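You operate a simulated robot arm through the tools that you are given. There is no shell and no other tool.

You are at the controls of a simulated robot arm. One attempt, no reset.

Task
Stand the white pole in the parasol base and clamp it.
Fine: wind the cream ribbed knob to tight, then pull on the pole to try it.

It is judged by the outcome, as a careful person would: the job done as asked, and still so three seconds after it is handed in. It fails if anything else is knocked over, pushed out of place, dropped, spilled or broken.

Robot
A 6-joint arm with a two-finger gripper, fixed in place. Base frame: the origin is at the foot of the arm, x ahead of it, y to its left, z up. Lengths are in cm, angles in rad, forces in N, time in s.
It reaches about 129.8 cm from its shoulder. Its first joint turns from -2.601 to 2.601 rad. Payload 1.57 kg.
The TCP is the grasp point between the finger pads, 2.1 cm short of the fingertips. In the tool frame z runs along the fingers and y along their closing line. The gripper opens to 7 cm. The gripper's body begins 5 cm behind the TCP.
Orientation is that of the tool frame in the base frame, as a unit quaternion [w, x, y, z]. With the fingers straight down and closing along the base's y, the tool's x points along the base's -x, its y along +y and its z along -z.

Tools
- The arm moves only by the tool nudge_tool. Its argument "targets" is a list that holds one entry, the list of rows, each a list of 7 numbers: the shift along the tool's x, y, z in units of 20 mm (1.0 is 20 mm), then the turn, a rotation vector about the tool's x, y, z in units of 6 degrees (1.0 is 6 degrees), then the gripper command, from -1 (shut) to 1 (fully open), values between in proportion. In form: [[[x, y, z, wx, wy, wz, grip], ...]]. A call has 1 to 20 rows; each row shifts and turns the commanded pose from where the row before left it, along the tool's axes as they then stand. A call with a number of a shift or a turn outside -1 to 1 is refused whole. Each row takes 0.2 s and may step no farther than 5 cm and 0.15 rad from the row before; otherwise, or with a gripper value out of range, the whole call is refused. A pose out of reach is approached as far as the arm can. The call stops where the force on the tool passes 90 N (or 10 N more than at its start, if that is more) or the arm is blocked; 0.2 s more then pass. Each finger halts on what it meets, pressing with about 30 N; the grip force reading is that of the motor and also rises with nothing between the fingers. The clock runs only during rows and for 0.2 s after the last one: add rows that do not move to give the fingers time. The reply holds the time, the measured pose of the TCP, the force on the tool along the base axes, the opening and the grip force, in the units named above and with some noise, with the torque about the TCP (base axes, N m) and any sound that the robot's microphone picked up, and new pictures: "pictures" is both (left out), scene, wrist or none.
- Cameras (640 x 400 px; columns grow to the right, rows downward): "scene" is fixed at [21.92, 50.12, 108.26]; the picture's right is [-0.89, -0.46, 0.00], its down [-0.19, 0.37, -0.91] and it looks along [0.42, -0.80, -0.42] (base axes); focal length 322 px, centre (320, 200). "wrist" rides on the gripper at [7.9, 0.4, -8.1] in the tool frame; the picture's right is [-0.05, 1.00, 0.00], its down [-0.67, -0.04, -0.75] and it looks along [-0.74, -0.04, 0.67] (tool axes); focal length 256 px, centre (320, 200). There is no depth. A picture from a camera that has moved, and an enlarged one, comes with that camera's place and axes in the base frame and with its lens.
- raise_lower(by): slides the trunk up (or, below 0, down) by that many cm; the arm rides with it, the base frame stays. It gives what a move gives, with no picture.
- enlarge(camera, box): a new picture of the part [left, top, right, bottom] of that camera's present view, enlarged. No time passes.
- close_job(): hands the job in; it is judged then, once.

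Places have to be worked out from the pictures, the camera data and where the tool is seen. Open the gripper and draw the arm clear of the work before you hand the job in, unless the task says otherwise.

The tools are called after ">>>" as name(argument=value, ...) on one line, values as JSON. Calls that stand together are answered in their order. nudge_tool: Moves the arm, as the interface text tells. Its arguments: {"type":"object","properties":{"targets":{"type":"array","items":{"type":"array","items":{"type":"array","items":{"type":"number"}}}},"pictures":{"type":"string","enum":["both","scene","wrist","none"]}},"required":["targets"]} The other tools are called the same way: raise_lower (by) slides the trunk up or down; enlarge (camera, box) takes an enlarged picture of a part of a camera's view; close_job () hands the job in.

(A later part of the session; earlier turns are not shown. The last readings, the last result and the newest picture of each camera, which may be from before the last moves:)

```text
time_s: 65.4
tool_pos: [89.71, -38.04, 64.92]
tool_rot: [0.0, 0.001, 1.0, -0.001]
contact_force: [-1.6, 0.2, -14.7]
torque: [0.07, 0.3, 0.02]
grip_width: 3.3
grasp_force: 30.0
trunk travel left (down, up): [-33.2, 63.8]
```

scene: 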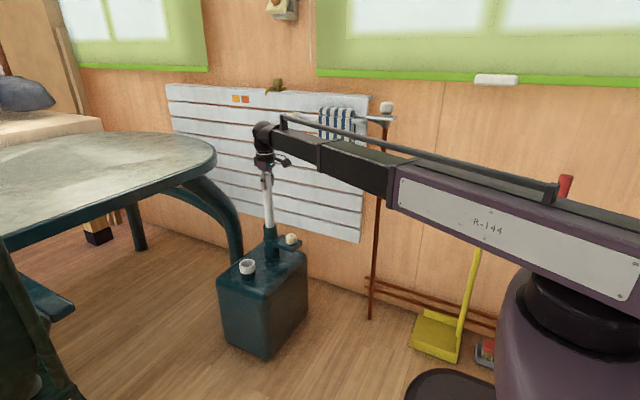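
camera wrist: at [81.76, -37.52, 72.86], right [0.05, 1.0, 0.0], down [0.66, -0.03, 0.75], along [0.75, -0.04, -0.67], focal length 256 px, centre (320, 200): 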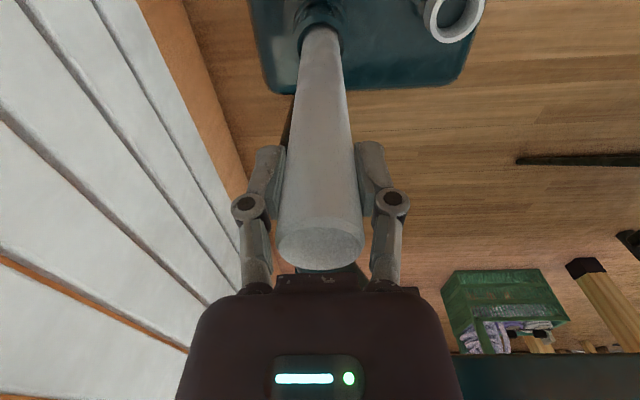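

The pole resists with about 15 N, well above its own weight of about 2 N. I'll pull slightly harder, still below the roughly 35 N at which the pads slip.

>>> raise_lower(by=0.15)

>>> nudge_tool(targets=[[[0, 0, 0, 0, 0, 0, -1], [0, 0, 0, 0, 0, 0, -1], [0, 0, 0, 0, 0, 0, -1]]], pictures="both")

>>> enlarge(camera="scene", box=[230, 130, 310, 260])

```text
time_s: 65.9
tool_pos: [89.79, -37.99, 65.11]
tool_rot: [0.0, 0.0, 1.0, 0.0]
contact_force: [-1.2, -0.3, -17.7]
torque: [0.02, 0.42, -0.01]
grip_width: 3.25
grasp_force: 29.9
trunk travel left (down, up): [-33.3, 63.7]
```

```text
time_s: 66.7
tool_pos: [89.83, -37.9, 65.02]
tool_rot: [0.001, -0.001, 1.0, 0.0]
contact_force: [0.4, -0.4, -4.9]
torque: [-0.06, -0.03, 0.02]
grip_width: 3.26
grasp_force: 30.4
trunk travel left (down, up): [-33.3, 63.7]
camera wrist: at [81.81, -37.54, 73.26], right [0.05, 1.0, 0.0], down [0.66, -0.03, 0.75], along [0.75, -0.04, -0.67], focal length 256 px, centre (320, 200)
```

scene: 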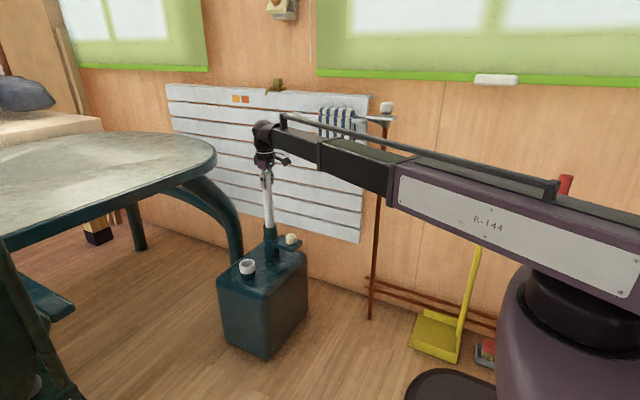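
wrist: 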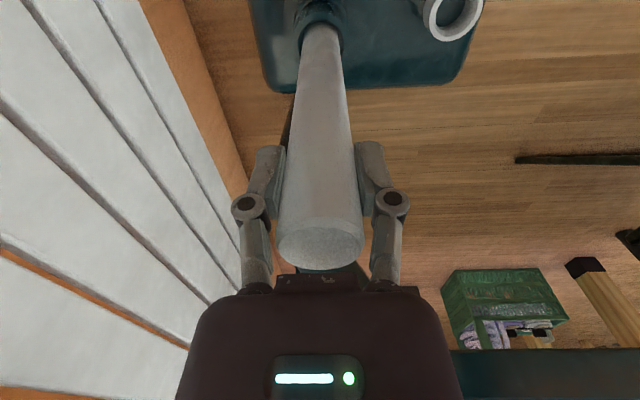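

```text
3.08 times, centred on (270, 195) of scene
camera zoom: at [21.92, 50.12, 108.26], right [-0.89, -0.46, 0.0], down [-0.19, 0.37, -0.91], along [0.42, -0.8, -0.42], focal length 992 px, centre (474, 215)
```

zoom: 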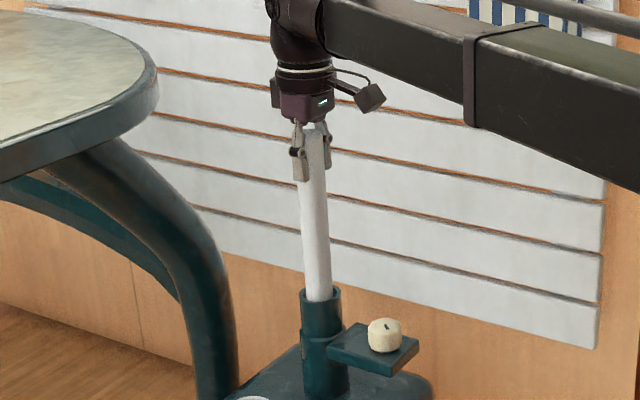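

After holding, the reading fell from 17.7 to 4.9 N, so either the pads or the pole crept. I'll zoom in on the pole top and on the rim to see which one moved.

>>> enlarge(camera="wrist", box=[250, 150, 390, 290])

>>> enlarge(camera="scene", box=[245, 165, 295, 250])

>>> enlarge(camera="wrist", box=[270, 0, 370, 70])

```text
2.86 times, centred on (320, 220) of wrist
camera zoom: at [81.81, -37.54, 73.26], right [0.05, 1.0, 0.0], down [0.66, -0.03, 0.75], along [0.75, -0.04, -0.67], focal length 731 px, centre (320, 143)
```

zoom: 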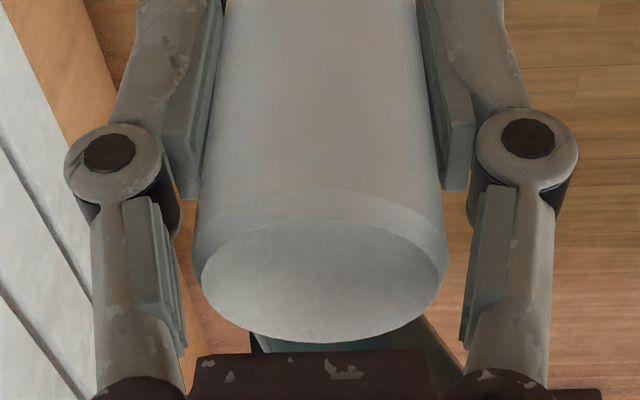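

```text
4.71 times, centred on (270, 208) of scene
camera zoom: at [21.92, 50.12, 108.26], right [-0.89, -0.46, 0.0], down [-0.19, 0.37, -0.91], along [0.42, -0.8, -0.42], focal length 1517 px, centre (555, 165)
```

zoom: 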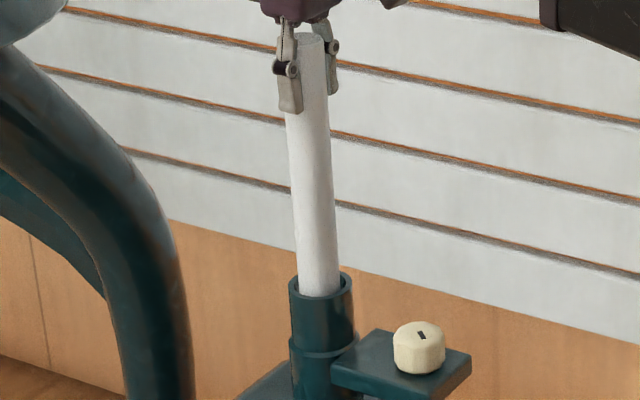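

```text
5.71 times, centred on (320, 35) of wrist
camera zoom: at [81.81, -37.54, 73.26], right [0.05, 1.0, 0.0], down [0.66, -0.03, 0.75], along [0.75, -0.04, -0.67], focal length 1463 px, centre (320, 1143)
```

zoom: 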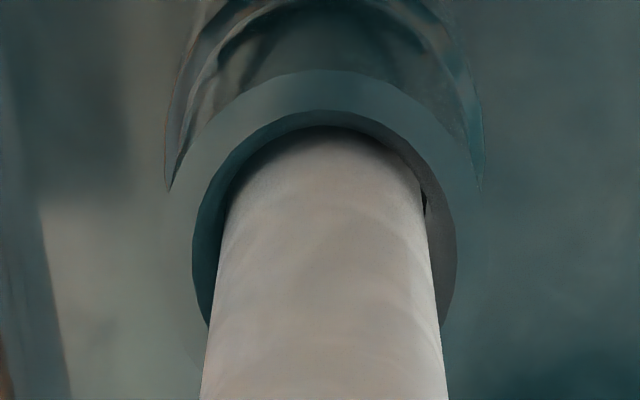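

The pole-to-grip height looks about the same as before, which suggests the pole itself slid up slightly. I'll pull another 0.5 cm and compare the force and pole-top position to be sure.

>>> raise_lower(by=0.5)

>>> nudge_tool(targets=[[[0, 0, 0, 0, 0, 0, -1], [0, 0, 0, 0, 0, 0, -1], [0, 0, 0, 0, 0, 0, -1], [0, 0, 0, 0, 0, 0, -1]]], pictures="none")

>>> enlarge(camera="wrist", box=[250, 150, 390, 290])

```text
time_s: 67.3
tool_pos: [89.7, -37.99, 65.54]
tool_rot: [0.0, 0.001, 1.0, -0.001]
contact_force: [0.5, 0.4, -18.7]
torque: [0.0, -0.06, -0.03]
grip_width: 3.27
grasp_force: 30.0
trunk travel left (down, up): [-33.8, 63.2]
```

```text
time_s: 68.3
tool_pos: [89.66, -37.95, 65.75]
tool_rot: [0.0, 0.0, 1.0, -0.001]
contact_force: [-0.6, 0.1, -1.2]
torque: [0.0, 0.03, 0.0]
grip_width: 3.3
grasp_force: 30.4
trunk travel left (down, up): [-33.8, 63.2]
```

```text
2.86 times, centred on (320, 220) of wrist
camera zoom: at [81.78, -37.52, 73.79], right [0.05, 1.0, 0.0], down [0.66, -0.03, 0.75], along [0.75, -0.04, -0.67], focal length 731 px, centre (320, 143)
```

zoom: 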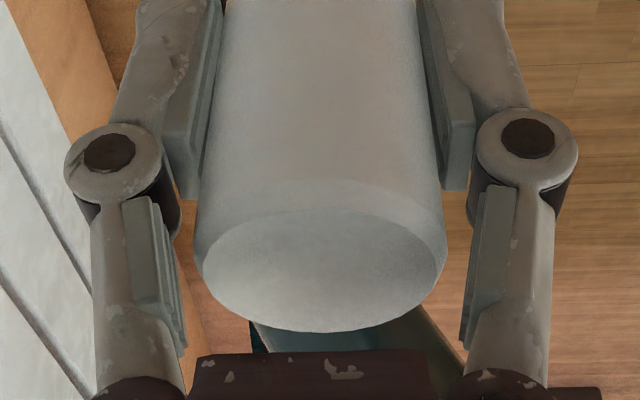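

The pole crept up with the gripper and the force relaxed to almost nothing, so the clamp is not holding hard yet. I'll push the pole back down onto the socket floor in small steps before working on the knob again.

>>> raise_lower(by=-0.4)

>>> nudge_tool(targets=[[[0, 0, 0, 0, 0, 0, -1], [0, 0, 0, 0, 0, 0, -1], [0, 0, 0, 0, 0, 0, -1]]], pictures="none")

>>> enlarge(camera="wrist", box=[250, 150, 390, 290])

```text
time_s: 68.8
tool_pos: [89.64, -38.0, 65.46]
tool_rot: [0.002, 0.0, 1.0, -0.002]
contact_force: [1.2, -0.1, 11.0]
torque: [-0.06, -0.26, 0.0]
grip_width: 3.29
grasp_force: 30.6
trunk travel left (down, up): [-33.4, 63.6]
```

```text
time_s: 69.6
tool_pos: [89.72, -38.03, 65.39]
tool_rot: [0.001, 0.001, 1.0, 0.0]
contact_force: [1.0, 0.8, 2.2]
torque: [0.05, -0.03, -0.03]
grip_width: 3.27
grasp_force: 30.0
trunk travel left (down, up): [-33.4, 63.6]
```

```text
2.86 times, centred on (320, 220) of wrist
camera zoom: at [81.75, -37.51, 73.41], right [0.05, 1.0, 0.0], down [0.66, -0.03, 0.75], along [0.75, -0.04, -0.67], focal length 731 px, centre (320, 143)
```

zoom: 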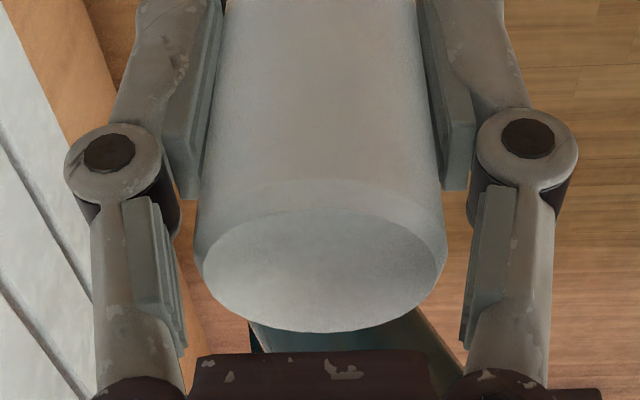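

The pole moves down with the gripper against a dragging resistance of about 11 N that fades at rest. I'll continue to the floor.

>>> raise_lower(by=-0.35)

>>> nudge_tool(targets=[[[0, 0, 0, 0, 0, 0, -1], [0, 0, 0, 0, 0, 0, -1], [0, 0, 0, 0, 0, 0, -1], [0, 0, 0, 0, 0, 0, -1]]], pictures="none")

```text
time_s: 70.1
tool_pos: [89.62, -37.97, 65.12]
tool_rot: [0.002, 0.001, 1.0, -0.003]
contact_force: [-0.3, 0.2, 16.7]
torque: [0.05, -0.06, 0.0]
grip_width: 3.26
grasp_force: 30.4
trunk travel left (down, up): [-33.1, 63.9]
```

```text
time_s: 71.1
tool_pos: [89.61, -37.94, 65.06]
tool_rot: [0.001, 0.0, 1.0, 0.0]
contact_force: [-1.2, 0.6, 1.3]
torque: [0.1, 0.37, -0.02]
grip_width: 3.27
grasp_force: 29.9
trunk travel left (down, up): [-33.1, 63.9]
```

It still relaxes, so I'll push down a little more to find firm floor contact.

>>> raise_lower(by=-0.3)

>>> nudge_tool(targets=[[[0, 0, 0, 0, 0, 0, -1], [0, 0, 0, 0, 0, 0, -1], [0, 0, 0, 0, 0, 0, -1], [0, 0, 0, 0, 0, 0, -1]]], pictures="none")

>>> enlarge(camera="wrist", box=[250, 150, 390, 290])

>>> enlarge(camera="wrist", box=[270, 0, 370, 70])

```text
time_s: 71.7
tool_pos: [89.63, -38.02, 64.92]
tool_rot: [0.003, -0.001, 1.0, -0.002]
contact_force: [-0.1, 0.2, 21.5]
torque: [-0.03, 0.04, -0.06]
grip_width: 3.29
grasp_force: 30.1
trunk travel left (down, up): [-32.8, 64.2]
```

```text
time_s: 72.7
tool_pos: [89.49, -37.91, 64.9]
tool_rot: [0.001, 0.0, 1.0, -0.003]
contact_force: [1.0, -0.3, 23.0]
torque: [-0.05, -0.31, -0.03]
grip_width: 3.26
grasp_force: 30.4
trunk travel left (down, up): [-32.8, 64.2]
```

```text
2.86 times, centred on (320, 220) of wrist
camera zoom: at [81.66, -37.47, 72.94], right [0.05, 1.0, 0.0], down [0.66, -0.03, 0.75], along [0.75, -0.04, -0.66], focal length 731 px, centre (320, 143)
```

zoom: 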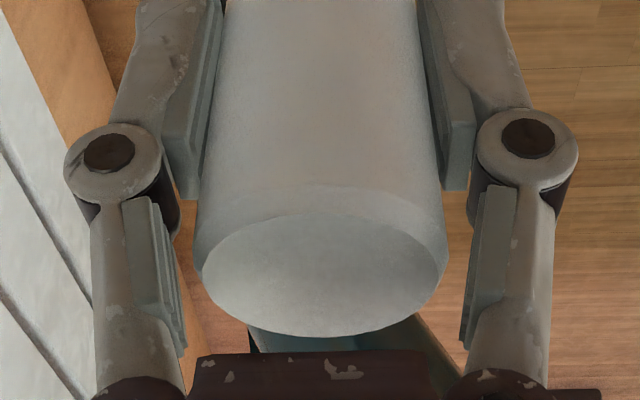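

```text
5.71 times, centred on (320, 35) of wrist
camera zoom: at [81.66, -37.47, 72.94], right [0.05, 1.0, 0.0], down [0.66, -0.03, 0.75], along [0.75, -0.04, -0.66], focal length 1463 px, centre (320, 1143)
```

zoom: 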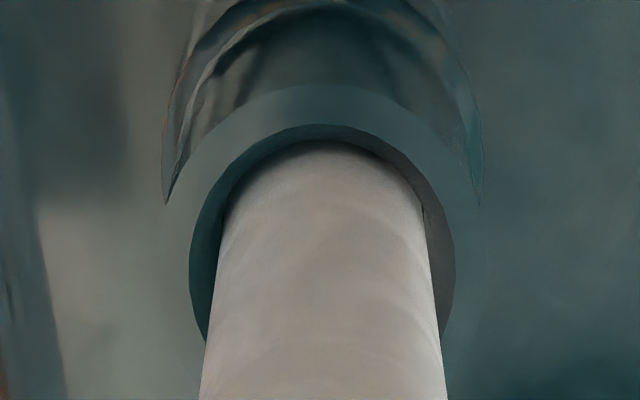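

The load now holds steady at 23 N against the floor, so the pads do not creep. The drag earlier was therefore the clamp, which is engaged but weak. I'll relieve the push, let go and go back to the knob to see whether it has more travel.

>>> raise_lower(by=0.2)

>>> nudge_tool(targets=[[[0, 0, 0, 0, 0, 0, 0.05], [0, 0, 0, 0, 0, 0, 0.15], [0, 0, 0, 0, 0, 0, 0.3], [0, 0, 0, 0, 0, 0, 0.6], [0, 0, 0, 0, 0, 0, 1], [0, 0, 0, 0, 0, 0, 1], [0, 0, 0, 0, 0, 0, 1]]], pictures="both")

```text
time_s: 73.2
tool_pos: [89.7, -37.97, 64.87]
tool_rot: [0.0, 0.0, 1.0, -0.001]
contact_force: [0.6, 0.6, 2.8]
torque: [0.03, -0.04, 0.0]
grip_width: 3.26
grasp_force: 30.0
trunk travel left (down, up): [-33.0, 64.0]
```

```text
time_s: 74.8
tool_pos: [89.65, -37.95, 64.91]
tool_rot: [0.001, 0.001, 1.0, -0.001]
contact_force: [-0.4, -0.4, 0.5]
torque: [-0.02, 0.01, 0.0]
grip_width: 7.0
grasp_force: 0.1
trunk travel left (down, up): [-33.0, 64.0]
camera wrist: at [81.77, -37.52, 72.95], right [0.05, 1.0, 0.0], down [0.66, -0.03, 0.75], along [0.75, -0.04, -0.67], focal length 256 px, centre (320, 200)
```

scene: 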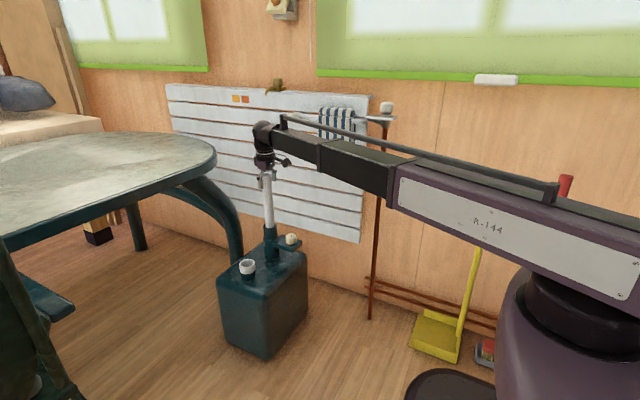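
wrist: 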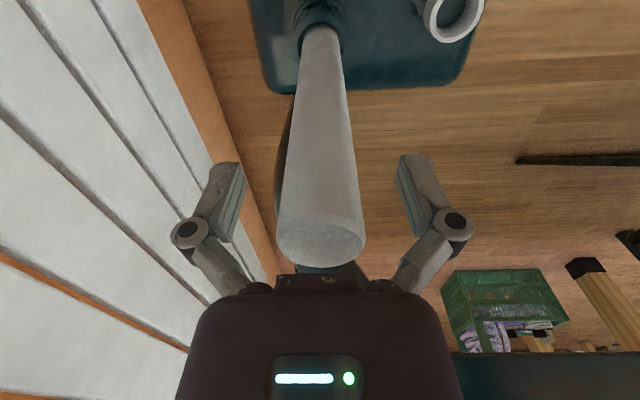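

The pole is free and upright on the floor of the socket. I'll rise clear and move back above the knob.

>>> raise_lower(by=10.4)

>>> nudge_tool(targets=[[[0.7, -0.02, 0, 0, 0, 0, 1], [0.8, -0.02, 0, 0, 0, 0, 1], [0.8, 0, 0, 0, 0, 0, 1], [0.8, 0, 0, 0, 0, 0, 1], [0.8, 0, 0, 0, 0, 0, 1], [0.68, 0, 0, 0, 0, 0, 1], [0, 0, 0, 0, 0, 0, 1]]], pictures="none")

>>> enlarge(camera="scene", box=[230, 150, 330, 260])

```text
time_s: 76.2
tool_pos: [89.69, -37.99, 75.19]
tool_rot: [0.002, 0.0, 1.0, -0.001]
contact_force: [0.4, 0.0, -1.0]
torque: [0.02, 0.05, 0.03]
grip_width: 7.0
grasp_force: 0.1
trunk travel left (down, up): [-43.4, 53.6]
```

```text
time_s: 77.8
tool_pos: [80.43, -38.12, 75.19]
tool_rot: [0.001, 0.0, 1.0, -0.001]
contact_force: [-0.7, 0.8, -0.1]
torque: [0.02, -0.01, 0.0]
grip_width: 7.0
grasp_force: 0.0
trunk travel left (down, up): [-43.4, 53.6]
```

```text
3.64 times, centred on (280, 205) of scene
camera zoom: at [21.92, 50.12, 108.26], right [-0.89, -0.46, 0.0], down [-0.19, 0.37, -0.91], along [0.42, -0.8, -0.42], focal length 1172 px, centre (466, 182)
```

zoom: 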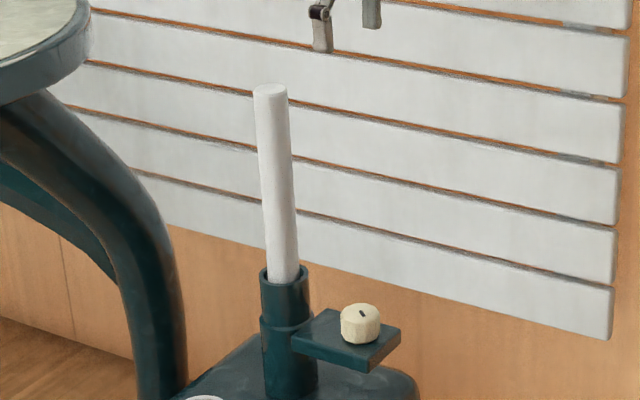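

The pole is standing well. I'll lower to the knob and regrip it, then back it off slightly and re-tighten in small steps to see how the torque builds.

>>> raise_lower(by=-27)

>>> enlarge(camera="wrist", box=[180, 40, 460, 260])

```text
time_s: 80.5
tool_pos: [80.54, -38.15, 48.28]
tool_rot: [0.001, 0.0, 1.0, 0.0]
contact_force: [0.5, -0.6, 0.6]
torque: [0.0, 0.0, 0.01]
grip_width: 7.0
grasp_force: 0.0
trunk travel left (down, up): [-16.4, 80.6]
```

```text
1.82 times, centred on (320, 150) of wrist
camera zoom: at [72.59, -37.62, 56.36], right [0.05, 1.0, 0.0], down [0.66, -0.03, 0.75], along [0.75, -0.04, -0.67], focal length 465 px, centre (320, 291)
```

zoom: 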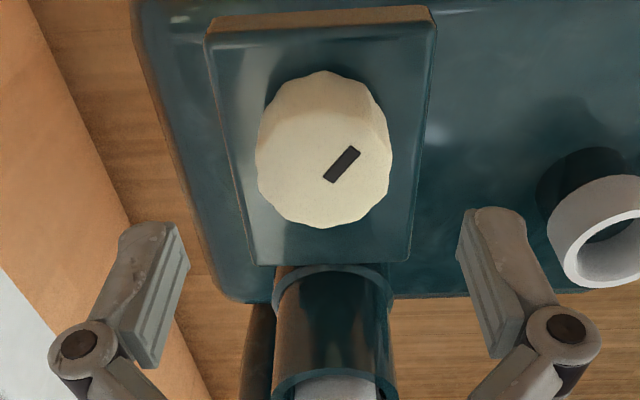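

The knob sits about 0.12 cm to the +y side, so I'll trim that, lower the last 4.1 cm and close.

>>> nudge_tool(targets=[[[0, 0.06, 0, 0, 0, 0, 1], [0, 0, 0, 0, 0, 0, 1]]], pictures="none")

>>> raise_lower(by=-4.1)

>>> nudge_tool(targets=[[[0, 0, 0, 0, 0, 0, 0.3], [0, 0, 0, 0, 0, 0, 0], [0, 0, 0, 0, 0, 0, -1], [0, 0, 0, 0, 0, 0, -1], [0, 0, 0, 0, 0, 0, -1]]], pictures="wrist")

```text
time_s: 81.1
tool_pos: [80.61, -38.03, 48.25]
tool_rot: [0.001, 0.0, 1.0, -0.001]
contact_force: [-0.6, -0.1, 0.0]
torque: [-0.01, -0.01, 0.01]
grip_width: 7.0
grasp_force: 0.0
trunk travel left (down, up): [-16.4, 80.6]
```

```text
time_s: 81.9
tool_pos: [80.43, -38.07, 44.19]
tool_rot: [0.001, 0.0, 1.0, 0.0]
contact_force: [0.1, 0.8, 0.2]
torque: [-0.02, 0.0, 0.02]
grip_width: 6.99
grasp_force: 0.0
trunk travel left (down, up): [-12.3, 84.7]
```

```text
time_s: 83.1
tool_pos: [80.55, -37.94, 44.1]
tool_rot: [0.0, 0.001, 1.0, -0.001]
contact_force: [1.0, 1.9, 3.9]
torque: [0.08, 0.07, 0.0]
grip_width: 3.98
grasp_force: 32.2
trunk travel left (down, up): [-12.3, 84.7]
camera wrist: at [72.59, -37.52, 52.28], right [0.05, 1.0, 0.0], down [0.66, -0.03, 0.75], along [0.75, -0.04, -0.67], focal length 256 px, centre (320, 200)
```

wrist: 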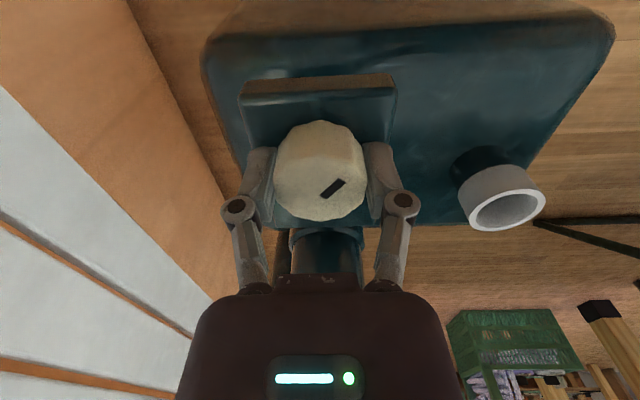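

Gripped, with almost no side force. I'll try 6° clockwise and read the torque.

>>> nudge_tool(targets=[[[0, 0, 0, 0, 0, 1, -1]]], pictures="wrist")

>>> enlarge(camera="wrist", box=[220, 90, 420, 240])

```text
time_s: 83.5
tool_pos: [80.51, -38.0, 44.07]
tool_rot: [0.001, 0.053, 0.999, -0.001]
contact_force: [-0.5, 3.8, 0.6]
torque: [0.05, -0.01, 0.27]
grip_width: 3.91
grasp_force: 32.1
trunk travel left (down, up): [-12.3, 84.7]
camera wrist: at [72.67, -36.7, 52.27], right [0.16, 0.99, 0.0], down [0.66, -0.1, 0.75], along [0.74, -0.12, -0.67], focal length 256 px, centre (320, 200)
```

wrist: 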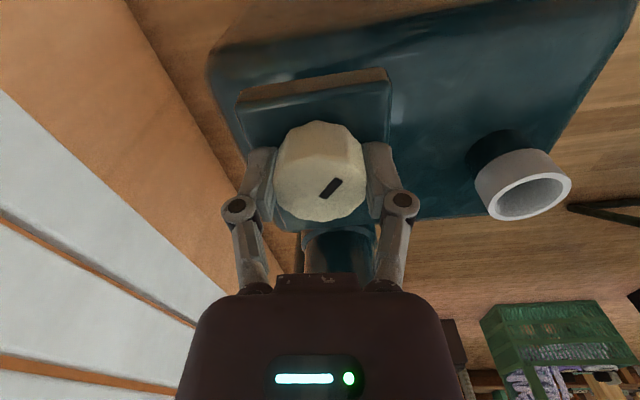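

```text
2.67 times, centred on (320, 165) of wrist
camera zoom: at [72.67, -36.7, 52.27], right [0.16, 0.99, 0.0], down [0.66, -0.1, 0.75], along [0.74, -0.12, -0.67], focal length 683 px, centre (320, 293)
```

zoom: 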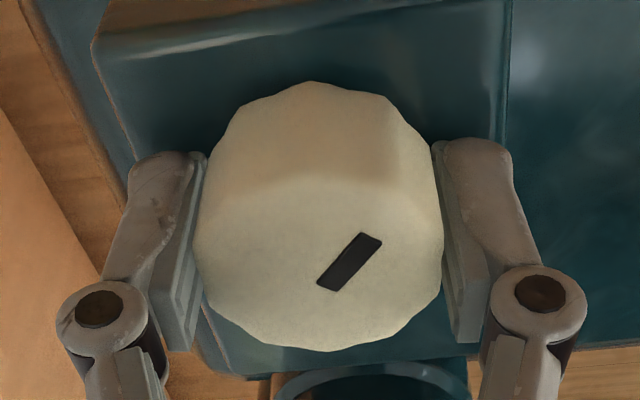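

The torque was only 0.27 N m and the opening fell to 3.91 cm, so the pads are settling onto opposite flats, which is the best wrench position. I'll continue a few degrees from there.

>>> nudge_tool(targets=[[[0, 0, 0, 0, 0, 0.7, -1]]], pictures="none")

>>> enlarge(camera="wrist", box=[220, 90, 420, 240])

>>> nudge_tool(targets=[[[0, 0, 0, 0, 0, 0.7, -1]]], pictures="none")

>>> enlarge(camera="wrist", box=[220, 90, 420, 240])

```text
time_s: 83.9
tool_pos: [80.52, -38.03, 44.2]
tool_rot: [0.001, 0.088, 0.996, -0.002]
contact_force: [-0.9, 3.6, -0.8]
torque: [0.03, 0.0, 0.78]
grip_width: 3.96
grasp_force: 32.1
trunk travel left (down, up): [-12.3, 84.7]
```

```text
2.67 times, centred on (320, 165) of wrist
camera zoom: at [72.86, -36.14, 52.25], right [0.23, 0.97, 0.0], down [0.65, -0.15, 0.75], along [0.73, -0.17, -0.67], focal length 683 px, centre (320, 293)
```

zoom: 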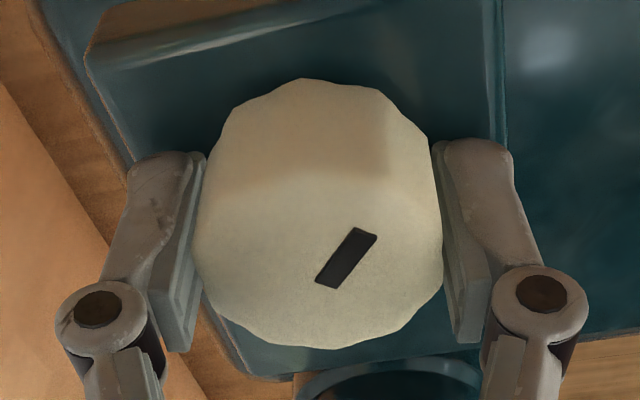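

```text
time_s: 84.3
tool_pos: [80.61, -37.99, 44.12]
tool_rot: [0.001, 0.126, 0.992, -0.001]
contact_force: [0.2, 4.3, -2.5]
torque: [0.0, 0.05, 0.59]
grip_width: 3.98
grasp_force: 32.1
trunk travel left (down, up): [-12.3, 84.7]
```

```text
2.67 times, centred on (320, 165) of wrist
camera zoom: at [72.99, -35.57, 52.24], right [0.3, 0.95, 0.0], down [0.63, -0.2, 0.75], along [0.71, -0.23, -0.67], focal length 683 px, centre (320, 293)
```

zoom: 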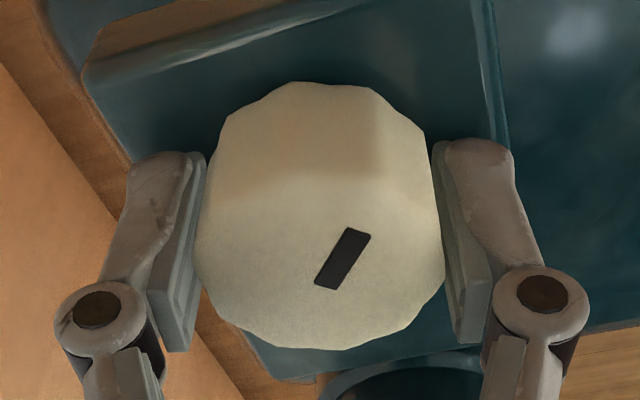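

The knob's mark stays at the same angle in the base frame even with 0.78 N m applied on the flats. I'll carry the stroke on past the next flats for one more hard push, then check again.

>>> nudge_tool(targets=[[[0, 0, 0, 0, 0, 1, -1], [0, 0, 0, 0, 0, 1, -1], [0, 0, 0, 0, 0, 1, -1], [0, 0, 0, 0, 0, 0.9, -1]]], pictures="none")

>>> enlarge(camera="wrist", box=[220, 90, 420, 240])

```text
time_s: 85.3
tool_pos: [80.54, -38.02, 44.12]
tool_rot: [0.002, 0.325, 0.946, 0.0]
contact_force: [0.6, 2.7, -2.3]
torque: [-0.02, 0.04, 0.61]
grip_width: 4.0
grasp_force: 32.1
trunk travel left (down, up): [-12.3, 84.7]
```

```text
2.67 times, centred on (320, 165) of wrist
camera zoom: at [74.52, -32.75, 52.22], right [0.66, 0.75, 0.0], down [0.5, -0.44, 0.75], along [0.56, -0.49, -0.66], focal length 683 px, centre (320, 293)
```

zoom: 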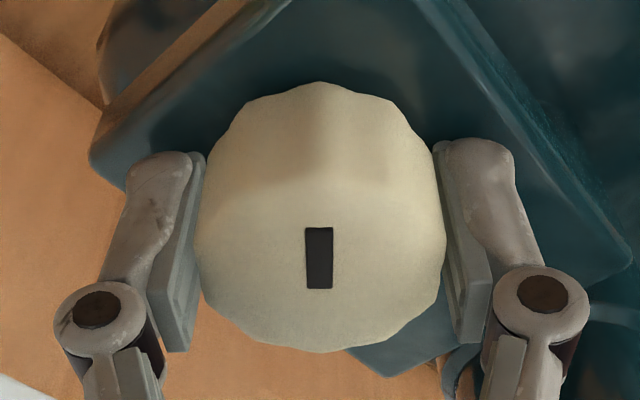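

The mark is still at the same base angle after peaks of about 0.8 N m, so the knob is truly at its stop. I'll release it, turn back and rise clear for a second pull test.

>>> nudge_tool(targets=[[[0, 0, 0, 0, 0, 0, 0.3], [0, 0, 0, 0, 0, 0, 0.7], [0, 0, 0, 0, 0, 0, 1], [0, 0, 0, 0, 0, -1, 1], [0, 0, 0, 0, 0, -1, 1], [0, 0, 0, 0, 0, -1, 1], [0, 0, 0, 0, 0, -1, 1], [0, 0, 0, 0, 0, -1, 1], [0, 0, 0, 0, 0, -1, 1], [0, 0, 0, 0, 0, -0.3, 1], [0, 0, 0, 0, 0, 0, 1]]], pictures="none")

>>> enlarge(camera="wrist", box=[220, 90, 420, 240])

>>> enlarge(camera="scene", box=[245, 165, 325, 250])

```text
time_s: 87.7
tool_pos: [80.53, -38.11, 44.29]
tool_rot: [0.001, 0.001, 1.0, -0.001]
contact_force: [-0.2, 0.0, 0.3]
torque: [-0.01, -0.03, 0.02]
grip_width: 6.98
grasp_force: 0.0
trunk travel left (down, up): [-12.3, 84.7]
```

```text
2.67 times, centred on (320, 165) of wrist
camera zoom: at [72.58, -37.62, 52.25], right [0.05, 1.0, 0.0], down [0.66, -0.03, 0.75], along [0.75, -0.04, -0.67], focal length 683 px, centre (320, 293)
```

zoom: 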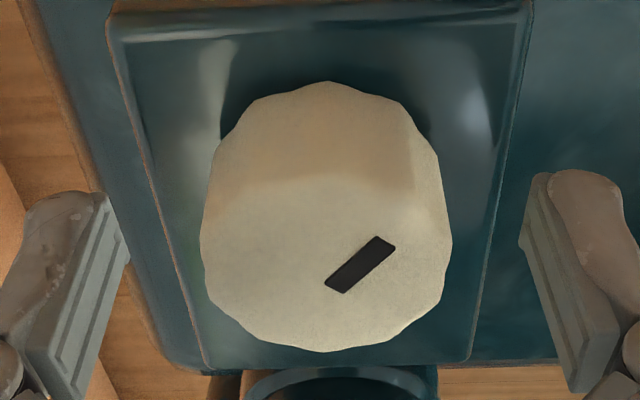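

```text
4.71 times, centred on (285, 208) of scene
camera zoom: at [21.92, 50.12, 108.26], right [-0.89, -0.46, 0.0], down [-0.19, 0.37, -0.91], along [0.42, -0.8, -0.42], focal length 1517 px, centre (485, 165)
```

zoom: 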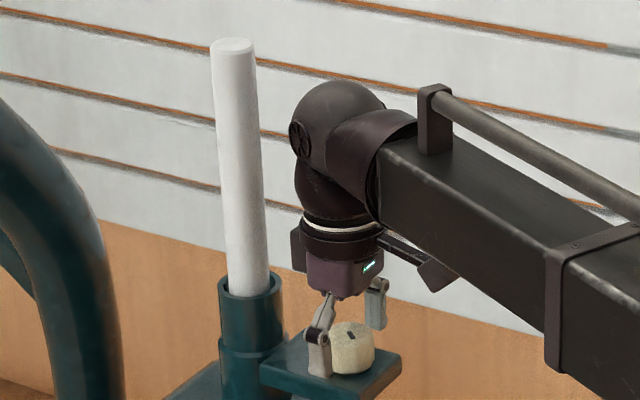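

The mark is unchanged within a degree and the pole stands straight. I'll go back over the pole for a final gentle pull.

>>> raise_lower(by=31)

>>> nudge_tool(targets=[[[-0.7, 0.02, 0, 0, 0, 0, 1], [-0.8, 0.02, 0, 0, 0, 0, 1], [-0.8, 0, 0, 0, 0, 0, 1], [-0.8, 0, 0, 0, 0, 0, 1], [-0.8, 0, 0, 0, 0, 0, 1], [-0.7, 0, 0, 0, 0, 0, 1], [0, 0, 0, 0, 0, 0, 1]]], pictures="none")

>>> enlarge(camera="wrist", box=[200, 0, 440, 240])

```text
time_s: 90.8
tool_pos: [80.53, -38.1, 75.11]
tool_rot: [0.002, 0.0, 1.0, -0.001]
contact_force: [-0.3, -0.1, -0.6]
torque: [-0.03, -0.03, -0.01]
grip_width: 6.99
grasp_force: 0.1
trunk travel left (down, up): [-43.3, 53.7]
```

```text
time_s: 92.4
tool_pos: [89.76, -38.09, 75.16]
tool_rot: [0.0, 0.0, 1.0, 0.0]
contact_force: [0.5, -0.8, 0.6]
torque: [-0.02, -0.03, -0.02]
grip_width: 6.99
grasp_force: 0.0
trunk travel left (down, up): [-43.3, 53.7]
```

```text
1.67 times, centred on (320, 120) of wrist
camera zoom: at [81.88, -37.55, 83.25], right [0.05, 1.0, 0.0], down [0.66, -0.03, 0.75], along [0.75, -0.04, -0.67], focal length 427 px, centre (320, 333)
```

zoom: 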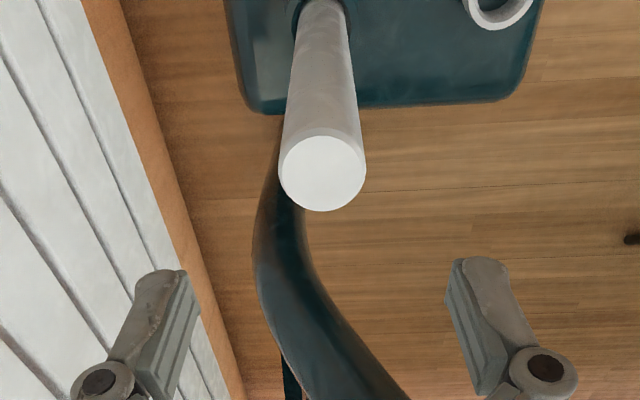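

The pole is centred below again. I'll lower, grip it and take a baseline reading.

>>> raise_lower(by=-10.4)

>>> nudge_tool(targets=[[[0, 0, 0, 0, 0, 0, 0.3], [0, 0, 0, 0, 0, 0, 0], [0, 0, 0, 0, 0, 0, -1], [0, 0, 0, 0, 0, 0, -1], [0, 0, 0, 0, 0, 0, -1], [0, 0, 0, 0, 0, 0, -1]]], pictures="none")

>>> enlarge(camera="wrist", box=[250, 150, 390, 290])

```text
time_s: 93.8
tool_pos: [89.78, -37.92, 64.78]
tool_rot: [0.001, 0.0, 1.0, -0.001]
contact_force: [0.4, -0.5, -0.3]
torque: [-0.02, -0.01, 0.02]
grip_width: 7.03
grasp_force: 0.0
trunk travel left (down, up): [-32.9, 64.1]
```

```text
time_s: 95.2
tool_pos: [89.73, -38.04, 64.69]
tool_rot: [0.0, 0.0, 1.0, -0.001]
contact_force: [0.2, 0.3, 1.6]
torque: [0.03, -0.04, 0.04]
grip_width: 3.28
grasp_force: 29.8
trunk travel left (down, up): [-32.9, 64.1]
```

```text
2.86 times, centred on (320, 220) of wrist
camera zoom: at [81.86, -37.55, 72.86], right [0.05, 1.0, 0.0], down [0.66, -0.03, 0.75], along [0.75, -0.04, -0.67], focal length 731 px, centre (320, 143)
```

zoom: 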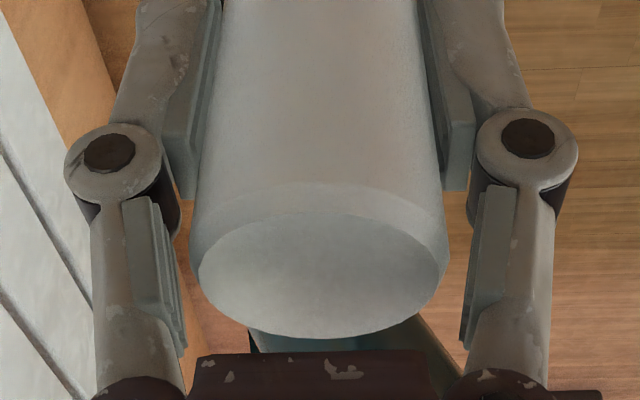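

The baseline has the pole-top far edge at row 340 with the camera at z 72.86. I'll pull up 0.3 cm, as in the first test.

>>> raise_lower(by=0.3)

>>> nudge_tool(targets=[[[0, 0, 0, 0, 0, 0, -1], [0, 0, 0, 0, 0, 0, -1], [0, 0, 0, 0, 0, 0, -1], [0, 0, 0, 0, 0, 0, -1]]], pictures="none")

>>> enlarge(camera="wrist", box=[250, 150, 390, 290])

```text
time_s: 95.7
tool_pos: [89.8, -38.08, 64.91]
tool_rot: [-0.001, 0.0, 1.0, -0.001]
contact_force: [-1.1, 0.7, -15.0]
torque: [0.07, 0.31, 0.05]
grip_width: 3.26
grasp_force: 29.7
trunk travel left (down, up): [-33.2, 63.8]
```

```text
time_s: 96.7
tool_pos: [89.89, -38.02, 65.01]
tool_rot: [0.001, 0.0, 1.0, 0.0]
contact_force: [-0.2, 0.1, -5.2]
torque: [-0.04, 0.0, 0.01]
grip_width: 3.25
grasp_force: 29.5
trunk travel left (down, up): [-33.2, 63.8]
```

```text
2.86 times, centred on (320, 220) of wrist
camera zoom: at [81.9, -37.57, 73.12], right [0.05, 1.0, 0.0], down [0.66, -0.03, 0.75], along [0.75, -0.04, -0.67], focal length 731 px, centre (320, 143)
```

zoom: 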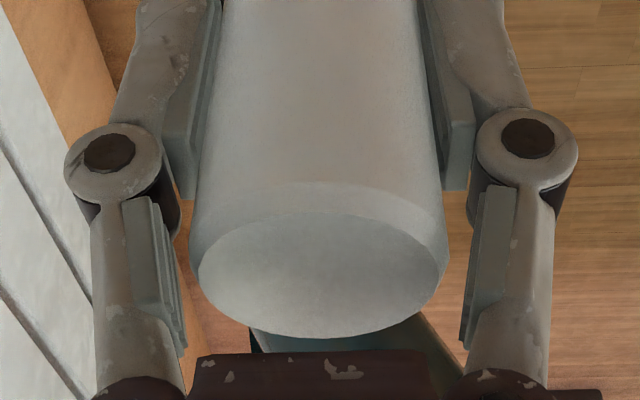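

The response is the same as the first test: 15 N of resistance with slow creep, so harder knob torque made no difference. I'll hold this pull for 3 s to see whether the clamp settles at a steady holding force.

>>> nudge_tool(targets=[[[0, 0, 0, 0, 0, 0, -1], [0, 0, 0, 0, 0, 0, -1], [0, 0, 0, 0, 0, 0, -1], [0, 0, 0, 0, 0, 0, -1], [0, 0, 0, 0, 0, 0, -1], [0, 0, 0, 0, 0, 0, -1], [0, 0, 0, 0, 0, 0, -1], [0, 0, 0, 0, 0, 0, -1], [0, 0, 0, 0, 0, 0, -1], [0, 0, 0, 0, 0, 0, -1], [0, 0, 0, 0, 0, 0, -1], [0, 0, 0, 0, 0, 0, -1], [0, 0, 0, 0, 0, 0, -1], [0, 0, 0, 0, 0, 0, -1]]], pictures="none")

```text
time_s: 99.7
tool_pos: [89.82, -38.14, 65.1]
tool_rot: [0.0, 0.0, 1.0, -0.001]
contact_force: [-0.7, -0.5, -1.4]
torque: [0.0, 0.04, 0.0]
grip_width: 3.28
grasp_force: 30.2
trunk travel left (down, up): [-33.2, 63.8]
```

The force decayed to just the pole's weight, so this is drag and not a real clamp. The abrupt stop I reached clockwise may not be the tight end. I'll reseat the pole on the floor, then test the knob the other way.

>>> raise_lower(by=-0.35)

>>> nudge_tool(targets=[[[0, 0, 0, 0, 0, 0, -1], [0, 0, 0, 0, 0, 0, -1], [0, 0, 0, 0, 0, 0, -1], [0, 0, 0, 0, 0, 0, -1], [0, 0, 0, 0, 0, 0, -1], [0, 0, 0, 0, 0, 0, -1]]], pictures="none")

```text
time_s: 100.2
tool_pos: [89.76, -38.1, 64.9]
tool_rot: [0.002, 0.0, 1.0, -0.001]
contact_force: [-0.1, 0.3, 16.9]
torque: [0.03, -0.27, 0.0]
grip_width: 3.24
grasp_force: 29.6
trunk travel left (down, up): [-32.8, 64.2]
```

```text
time_s: 101.6
tool_pos: [89.69, -38.11, 64.69]
tool_rot: [0.001, 0.0, 1.0, -0.002]
contact_force: [-1.1, 1.1, 5.4]
torque: [0.08, 0.18, -0.01]
grip_width: 3.29
grasp_force: 29.7
trunk travel left (down, up): [-32.8, 64.2]
```

The pole is down, with a small residual push of 5 N. I'll release it and go back to the knob.

>>> nudge_tool(targets=[[[0, 0, 0, 0, 0, 0, 0.05], [0, 0, 0, 0, 0, 0, 0.15], [0, 0, 0, 0, 0, 0, 0.3], [0, 0, 0, 0, 0, 0, 0.6], [0, 0, 0, 0, 0, 0, 1], [0, 0, 0, 0, 0, 0, 1], [0, 0, 0, 0, 0, 0, 1]]], pictures="none")

>>> raise_lower(by=10.5)

>>> nudge_tool(targets=[[[0.7, 0, 0, 0, 0, 0, 1], [0.8, 0, 0, 0, 0, 0, 1], [0.8, 0, 0, 0, 0, 0, 1], [0.8, 0, 0, 0, 0, 0, 1], [0.8, 0, 0, 0, 0, 0, 1], [0.7, 0.03, 0, 0, 0, 0, 1], [0, 0, 0, 0, 0, 0, 1]]], pictures="both")

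```text
time_s: 103.2
tool_pos: [89.85, -38.08, 64.69]
tool_rot: [0.0, 0.0, 1.0, -0.001]
contact_force: [0.1, 0.0, 1.4]
torque: [-0.01, -0.01, -0.02]
grip_width: 6.99
grasp_force: 0.1
trunk travel left (down, up): [-32.8, 64.2]
```

```text
time_s: 104.6
tool_pos: [89.93, -38.06, 75.25]
tool_rot: [0.001, -0.001, 1.0, -0.001]
contact_force: [-0.4, -0.5, 0.1]
torque: [0.0, -0.03, -0.02]
grip_width: 7.01
grasp_force: 0.1
trunk travel left (down, up): [-43.3, 53.7]
```

```text
time_s: 106.2
tool_pos: [80.51, -38.02, 75.29]
tool_rot: [0.001, 0.0, 1.0, -0.001]
contact_force: [0.0, -0.7, 0.5]
torque: [0.03, 0.01, -0.02]
grip_width: 6.99
grasp_force: 0.0
trunk travel left (down, up): [-43.3, 53.7]
camera wrist: at [72.6, -37.52, 83.31], right [0.05, 1.0, 0.0], down [0.66, -0.03, 0.75], along [0.75, -0.04, -0.67], focal length 256 px, centre (320, 200)
```

scene: 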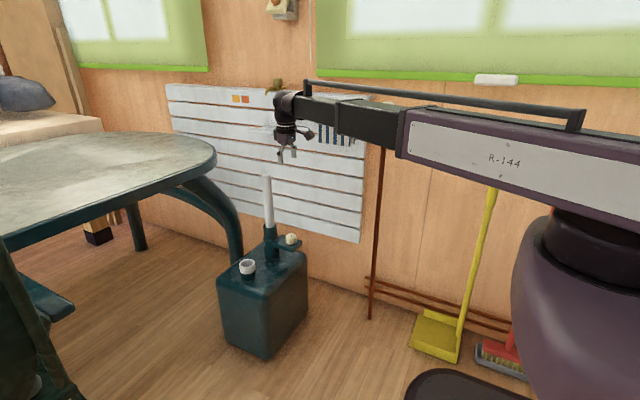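
wrist: 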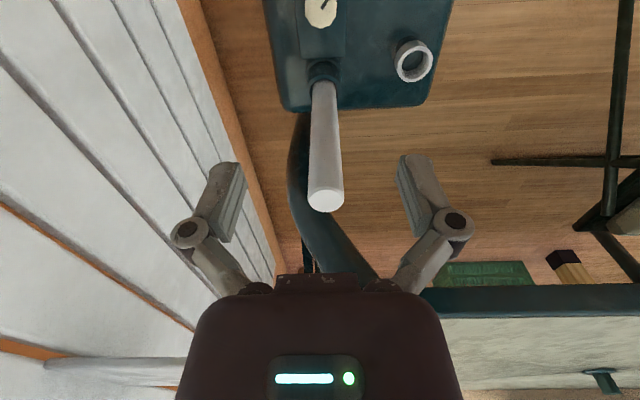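

Positioned over the knob at (80.5, -38.0). I'll lower, grip it and turn 6° counter-clockwise to feel how it breaks away from the stop.

>>> raise_lower(by=-31.1)

>>> nudge_tool(targets=[[[0, 0, 0, 0, 0, 0, 0.3], [0, 0, 0, 0, 0, 0, 0], [0, 0, 0, 0, 0, 0, -1], [0, 0, 0, 0, 0, 0, -1], [0, 0, 0, 0, 0, 0, -1], [0, 0, 0, 0, 0, -1, -1]]], pictures="none")

>>> enlarge(camera="wrist", box=[220, 90, 420, 240])

```text
time_s: 109.3
tool_pos: [80.55, -37.98, 44.05]
tool_rot: [0.001, 0.0, 1.0, -0.001]
contact_force: [0.0, -0.2, -0.4]
torque: [-0.01, -0.02, 0.02]
grip_width: 7.01
grasp_force: 0.0
trunk travel left (down, up): [-12.2, 84.8]
```

```text
time_s: 110.7
tool_pos: [80.55, -37.98, 44.06]
tool_rot: [0.001, -0.052, 0.999, -0.002]
contact_force: [3.0, -0.8, 4.3]
torque: [-0.03, -0.06, -0.04]
grip_width: 3.96
grasp_force: 31.7
trunk travel left (down, up): [-12.2, 84.8]
```

```text
2.67 times, centred on (320, 165) of wrist
camera zoom: at [72.61, -38.36, 52.23], right [-0.05, 1.0, 0.0], down [0.66, 0.04, 0.75], along [0.75, 0.04, -0.67], focal length 683 px, centre (320, 293)
```

zoom: 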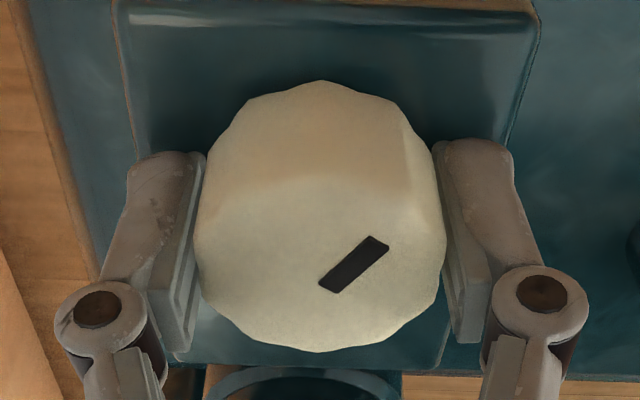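

It comes off the stop with almost no torque, 0.04 N m, which a tight clamp would not do. That points to the clockwise stop being the loose end, or at least not tight. I'll keep turning counter-clockwise and watch the torque.

>>> nudge_tool(targets=[[[0, 0, 0, 0, 0, -1, -1], [0, 0, 0, 0, 0, -1, -1], [0, 0, 0, 0, 0, -1, -1], [0, 0, 0, 0, 0, -1, -1], [0, 0, 0, 0, 0, -1, -1], [0, 0, 0, 0, 0, -1, -1], [0, 0, 0, 0, 0, -1, -1], [0, 0, 0, 0, 0, -1, -1], [0, 0, 0, 0, 0, -1, -1], [0, 0, 0, 0, 0, -1, -1], [0, 0, 0, 0, 0, -1, -1], [0, 0, 0, 0, 0, -1, -1], [0, 0, 0, 0, 0, -1, -1], [0, 0, 0, 0, 0, -1, -1]]], pictures="both")

>>> enlarge(camera="wrist", box=[220, 90, 420, 240])

```text
time_s: 113.7
tool_pos: [80.56, -37.96, 44.3]
tool_rot: [0.0, 0.708, -0.706, 0.002]
contact_force: [4.6, 4.7, 3.6]
torque: [0.97, -0.03, -0.06]
grip_width: 3.96
grasp_force: 31.8
trunk travel left (down, up): [-12.2, 84.8]
camera wrist: at [80.1, -45.85, 52.26], right [-1.0, 0.05, 0.0], down [0.03, 0.67, 0.74], along [0.04, 0.74, -0.67], focal length 256 px, centre (320, 200)
```

scene: 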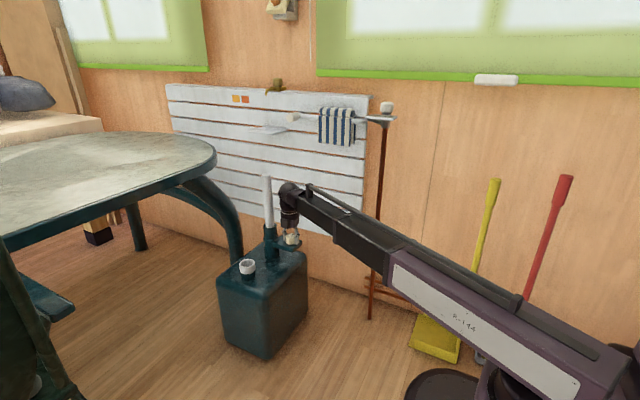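
wrist: 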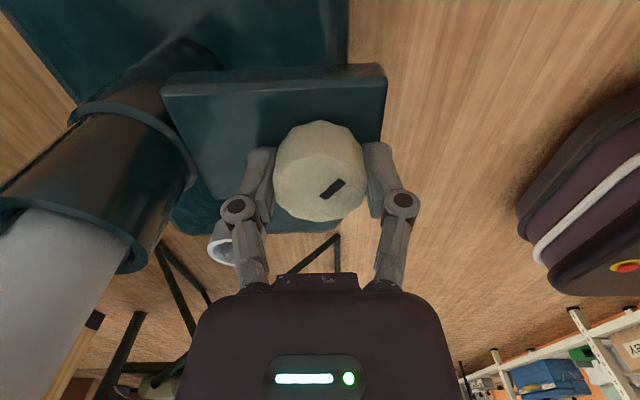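

```text
2.67 times, centred on (320, 165) of wrist
camera zoom: at [80.1, -45.85, 52.26], right [-1.0, 0.05, 0.0], down [0.03, 0.67, 0.74], along [0.04, 0.74, -0.67], focal length 683 px, centre (320, 293)
```

zoom: 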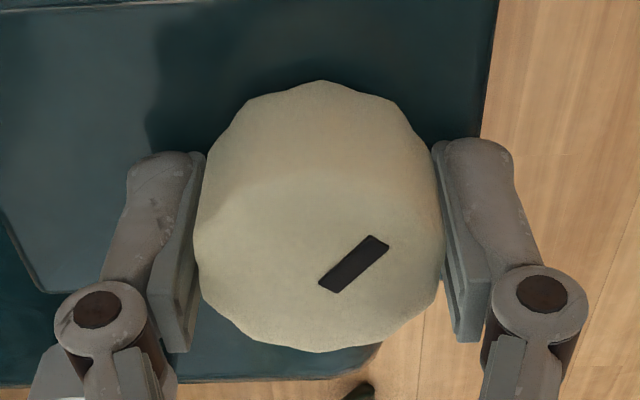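

The knob turned a further 84° freely. I'll open, swing the gripper clockwise around to +90° for another stroke and regrip.

>>> nudge_tool(targets=[[[0, 0, 0, 0, 0, 0, 0.3], [0, 0, 0, 0, 0, 0, 0.7], [0, 0, 0, 0, 0, 0, 0.8], [0, 0, 0, 0, 0, 1, 0.8], [0, 0, 0, 0, 0, 1, 0.8], [0, 0, 0, 0, 0, 1, 0.8], [0, 0, 0, 0, 0, 1, 0.8], [0, 0, 0, 0, 0, 1, 0.8], [0, 0, 0, 0, 0, 1, 0.8], [0, 0, 0, 0, 0, 1, 0.8], [0, 0, 0, 0, 0, 1, 0.8], [0, 0, 0, 0, 0, 1, 0.8], [0, 0, 0, 0, 0, 1, 0.8], [0, 0, 0, 0, 0, 1, 0.8], [0, 0, 0, 0, 0, 1, 0.8], [0, 0, 0, 0, 0, 1, 0.8], [0, 0, 0, 0, 0, 1, 0.8], [0, 0, 0, 0, 0, 1, 0.8], [0, 0, 0, 0, 0, 1, 0.8], [0, 0, 0, 0, 0, 1, 0.8]]], pictures="none")

>>> nudge_tool(targets=[[[0, 0, 0, 0, 0, 1, 0.8], [0, 0, 0, 0, 0, 1, 0.8], [0, 0, 0, 0, 0, 1, 0.8], [0, 0, 0, 0, 0, 1, 0.8], [0, 0, 0, 0, 0, 1, 0.8], [0, 0, 0, 0, 0, 1, 0.8], [0, 0, 0, 0, 0, 1, 0.8], [0, 0, 0, 0, 0, 1, 0.8], [0, 0, 0, 0, 0, 1, 0.8], [0, 0, 0, 0, 0, 1, 0.8], [0, 0, 0, 0, 0, 1, 0.8], [0, 0, 0, 0, 0, 1, 0.8], [0, 0, 0, 0, 0, 1, 0.8], [0, 0, 0, 0, 0, 0, 0.8]]], pictures="both")

>>> enlarge(camera="wrist", box=[220, 90, 420, 240])

```text
time_s: 117.9
tool_pos: [80.57, -38.01, 44.12]
tool_rot: [0.001, 0.106, 0.994, -0.001]
contact_force: [-0.4, 0.3, -0.6]
torque: [-0.02, 0.01, 0.02]
grip_width: 6.32
grasp_force: 0.0
trunk travel left (down, up): [-12.2, 84.8]
```

```text
time_s: 120.9
tool_pos: [80.6, -37.99, 44.21]
tool_rot: [0.001, 0.708, 0.706, -0.001]
contact_force: [0.3, -0.3, 0.0]
torque: [0.01, 0.0, -0.05]
grip_width: 6.32
grasp_force: 0.0
trunk travel left (down, up): [-12.2, 84.8]
camera wrist: at [81.01, -30.04, 52.2], right [1.0, -0.06, 0.0], down [-0.04, -0.66, 0.75], along [-0.04, -0.75, -0.67], focal length 256 px, centre (320, 200)
```

scene: 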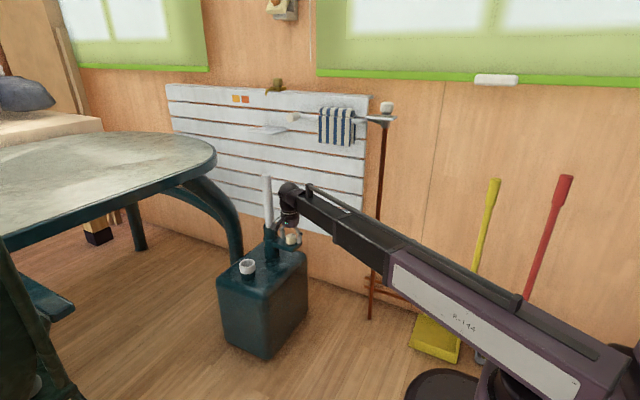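
wrist: 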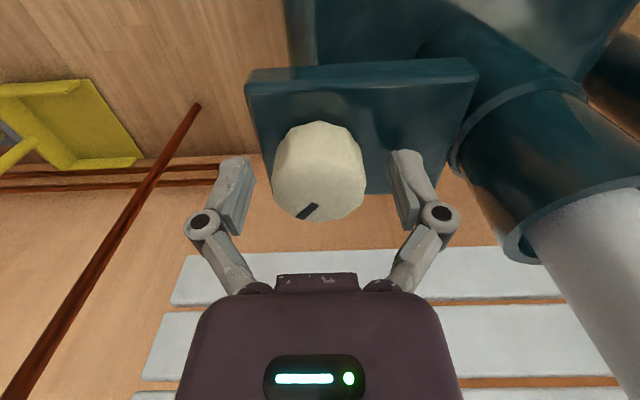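

```text
2.67 times, centred on (320, 165) of wrist
camera zoom: at [81.01, -30.04, 52.2], right [1.0, -0.06, 0.0], down [-0.04, -0.66, 0.75], along [-0.04, -0.75, -0.67], focal length 683 px, centre (320, 293)
```

zoom: 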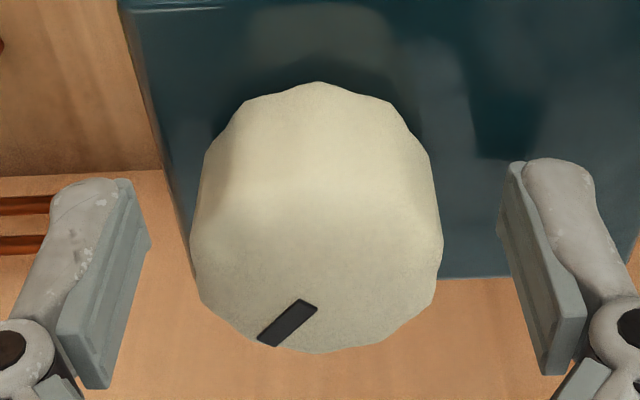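

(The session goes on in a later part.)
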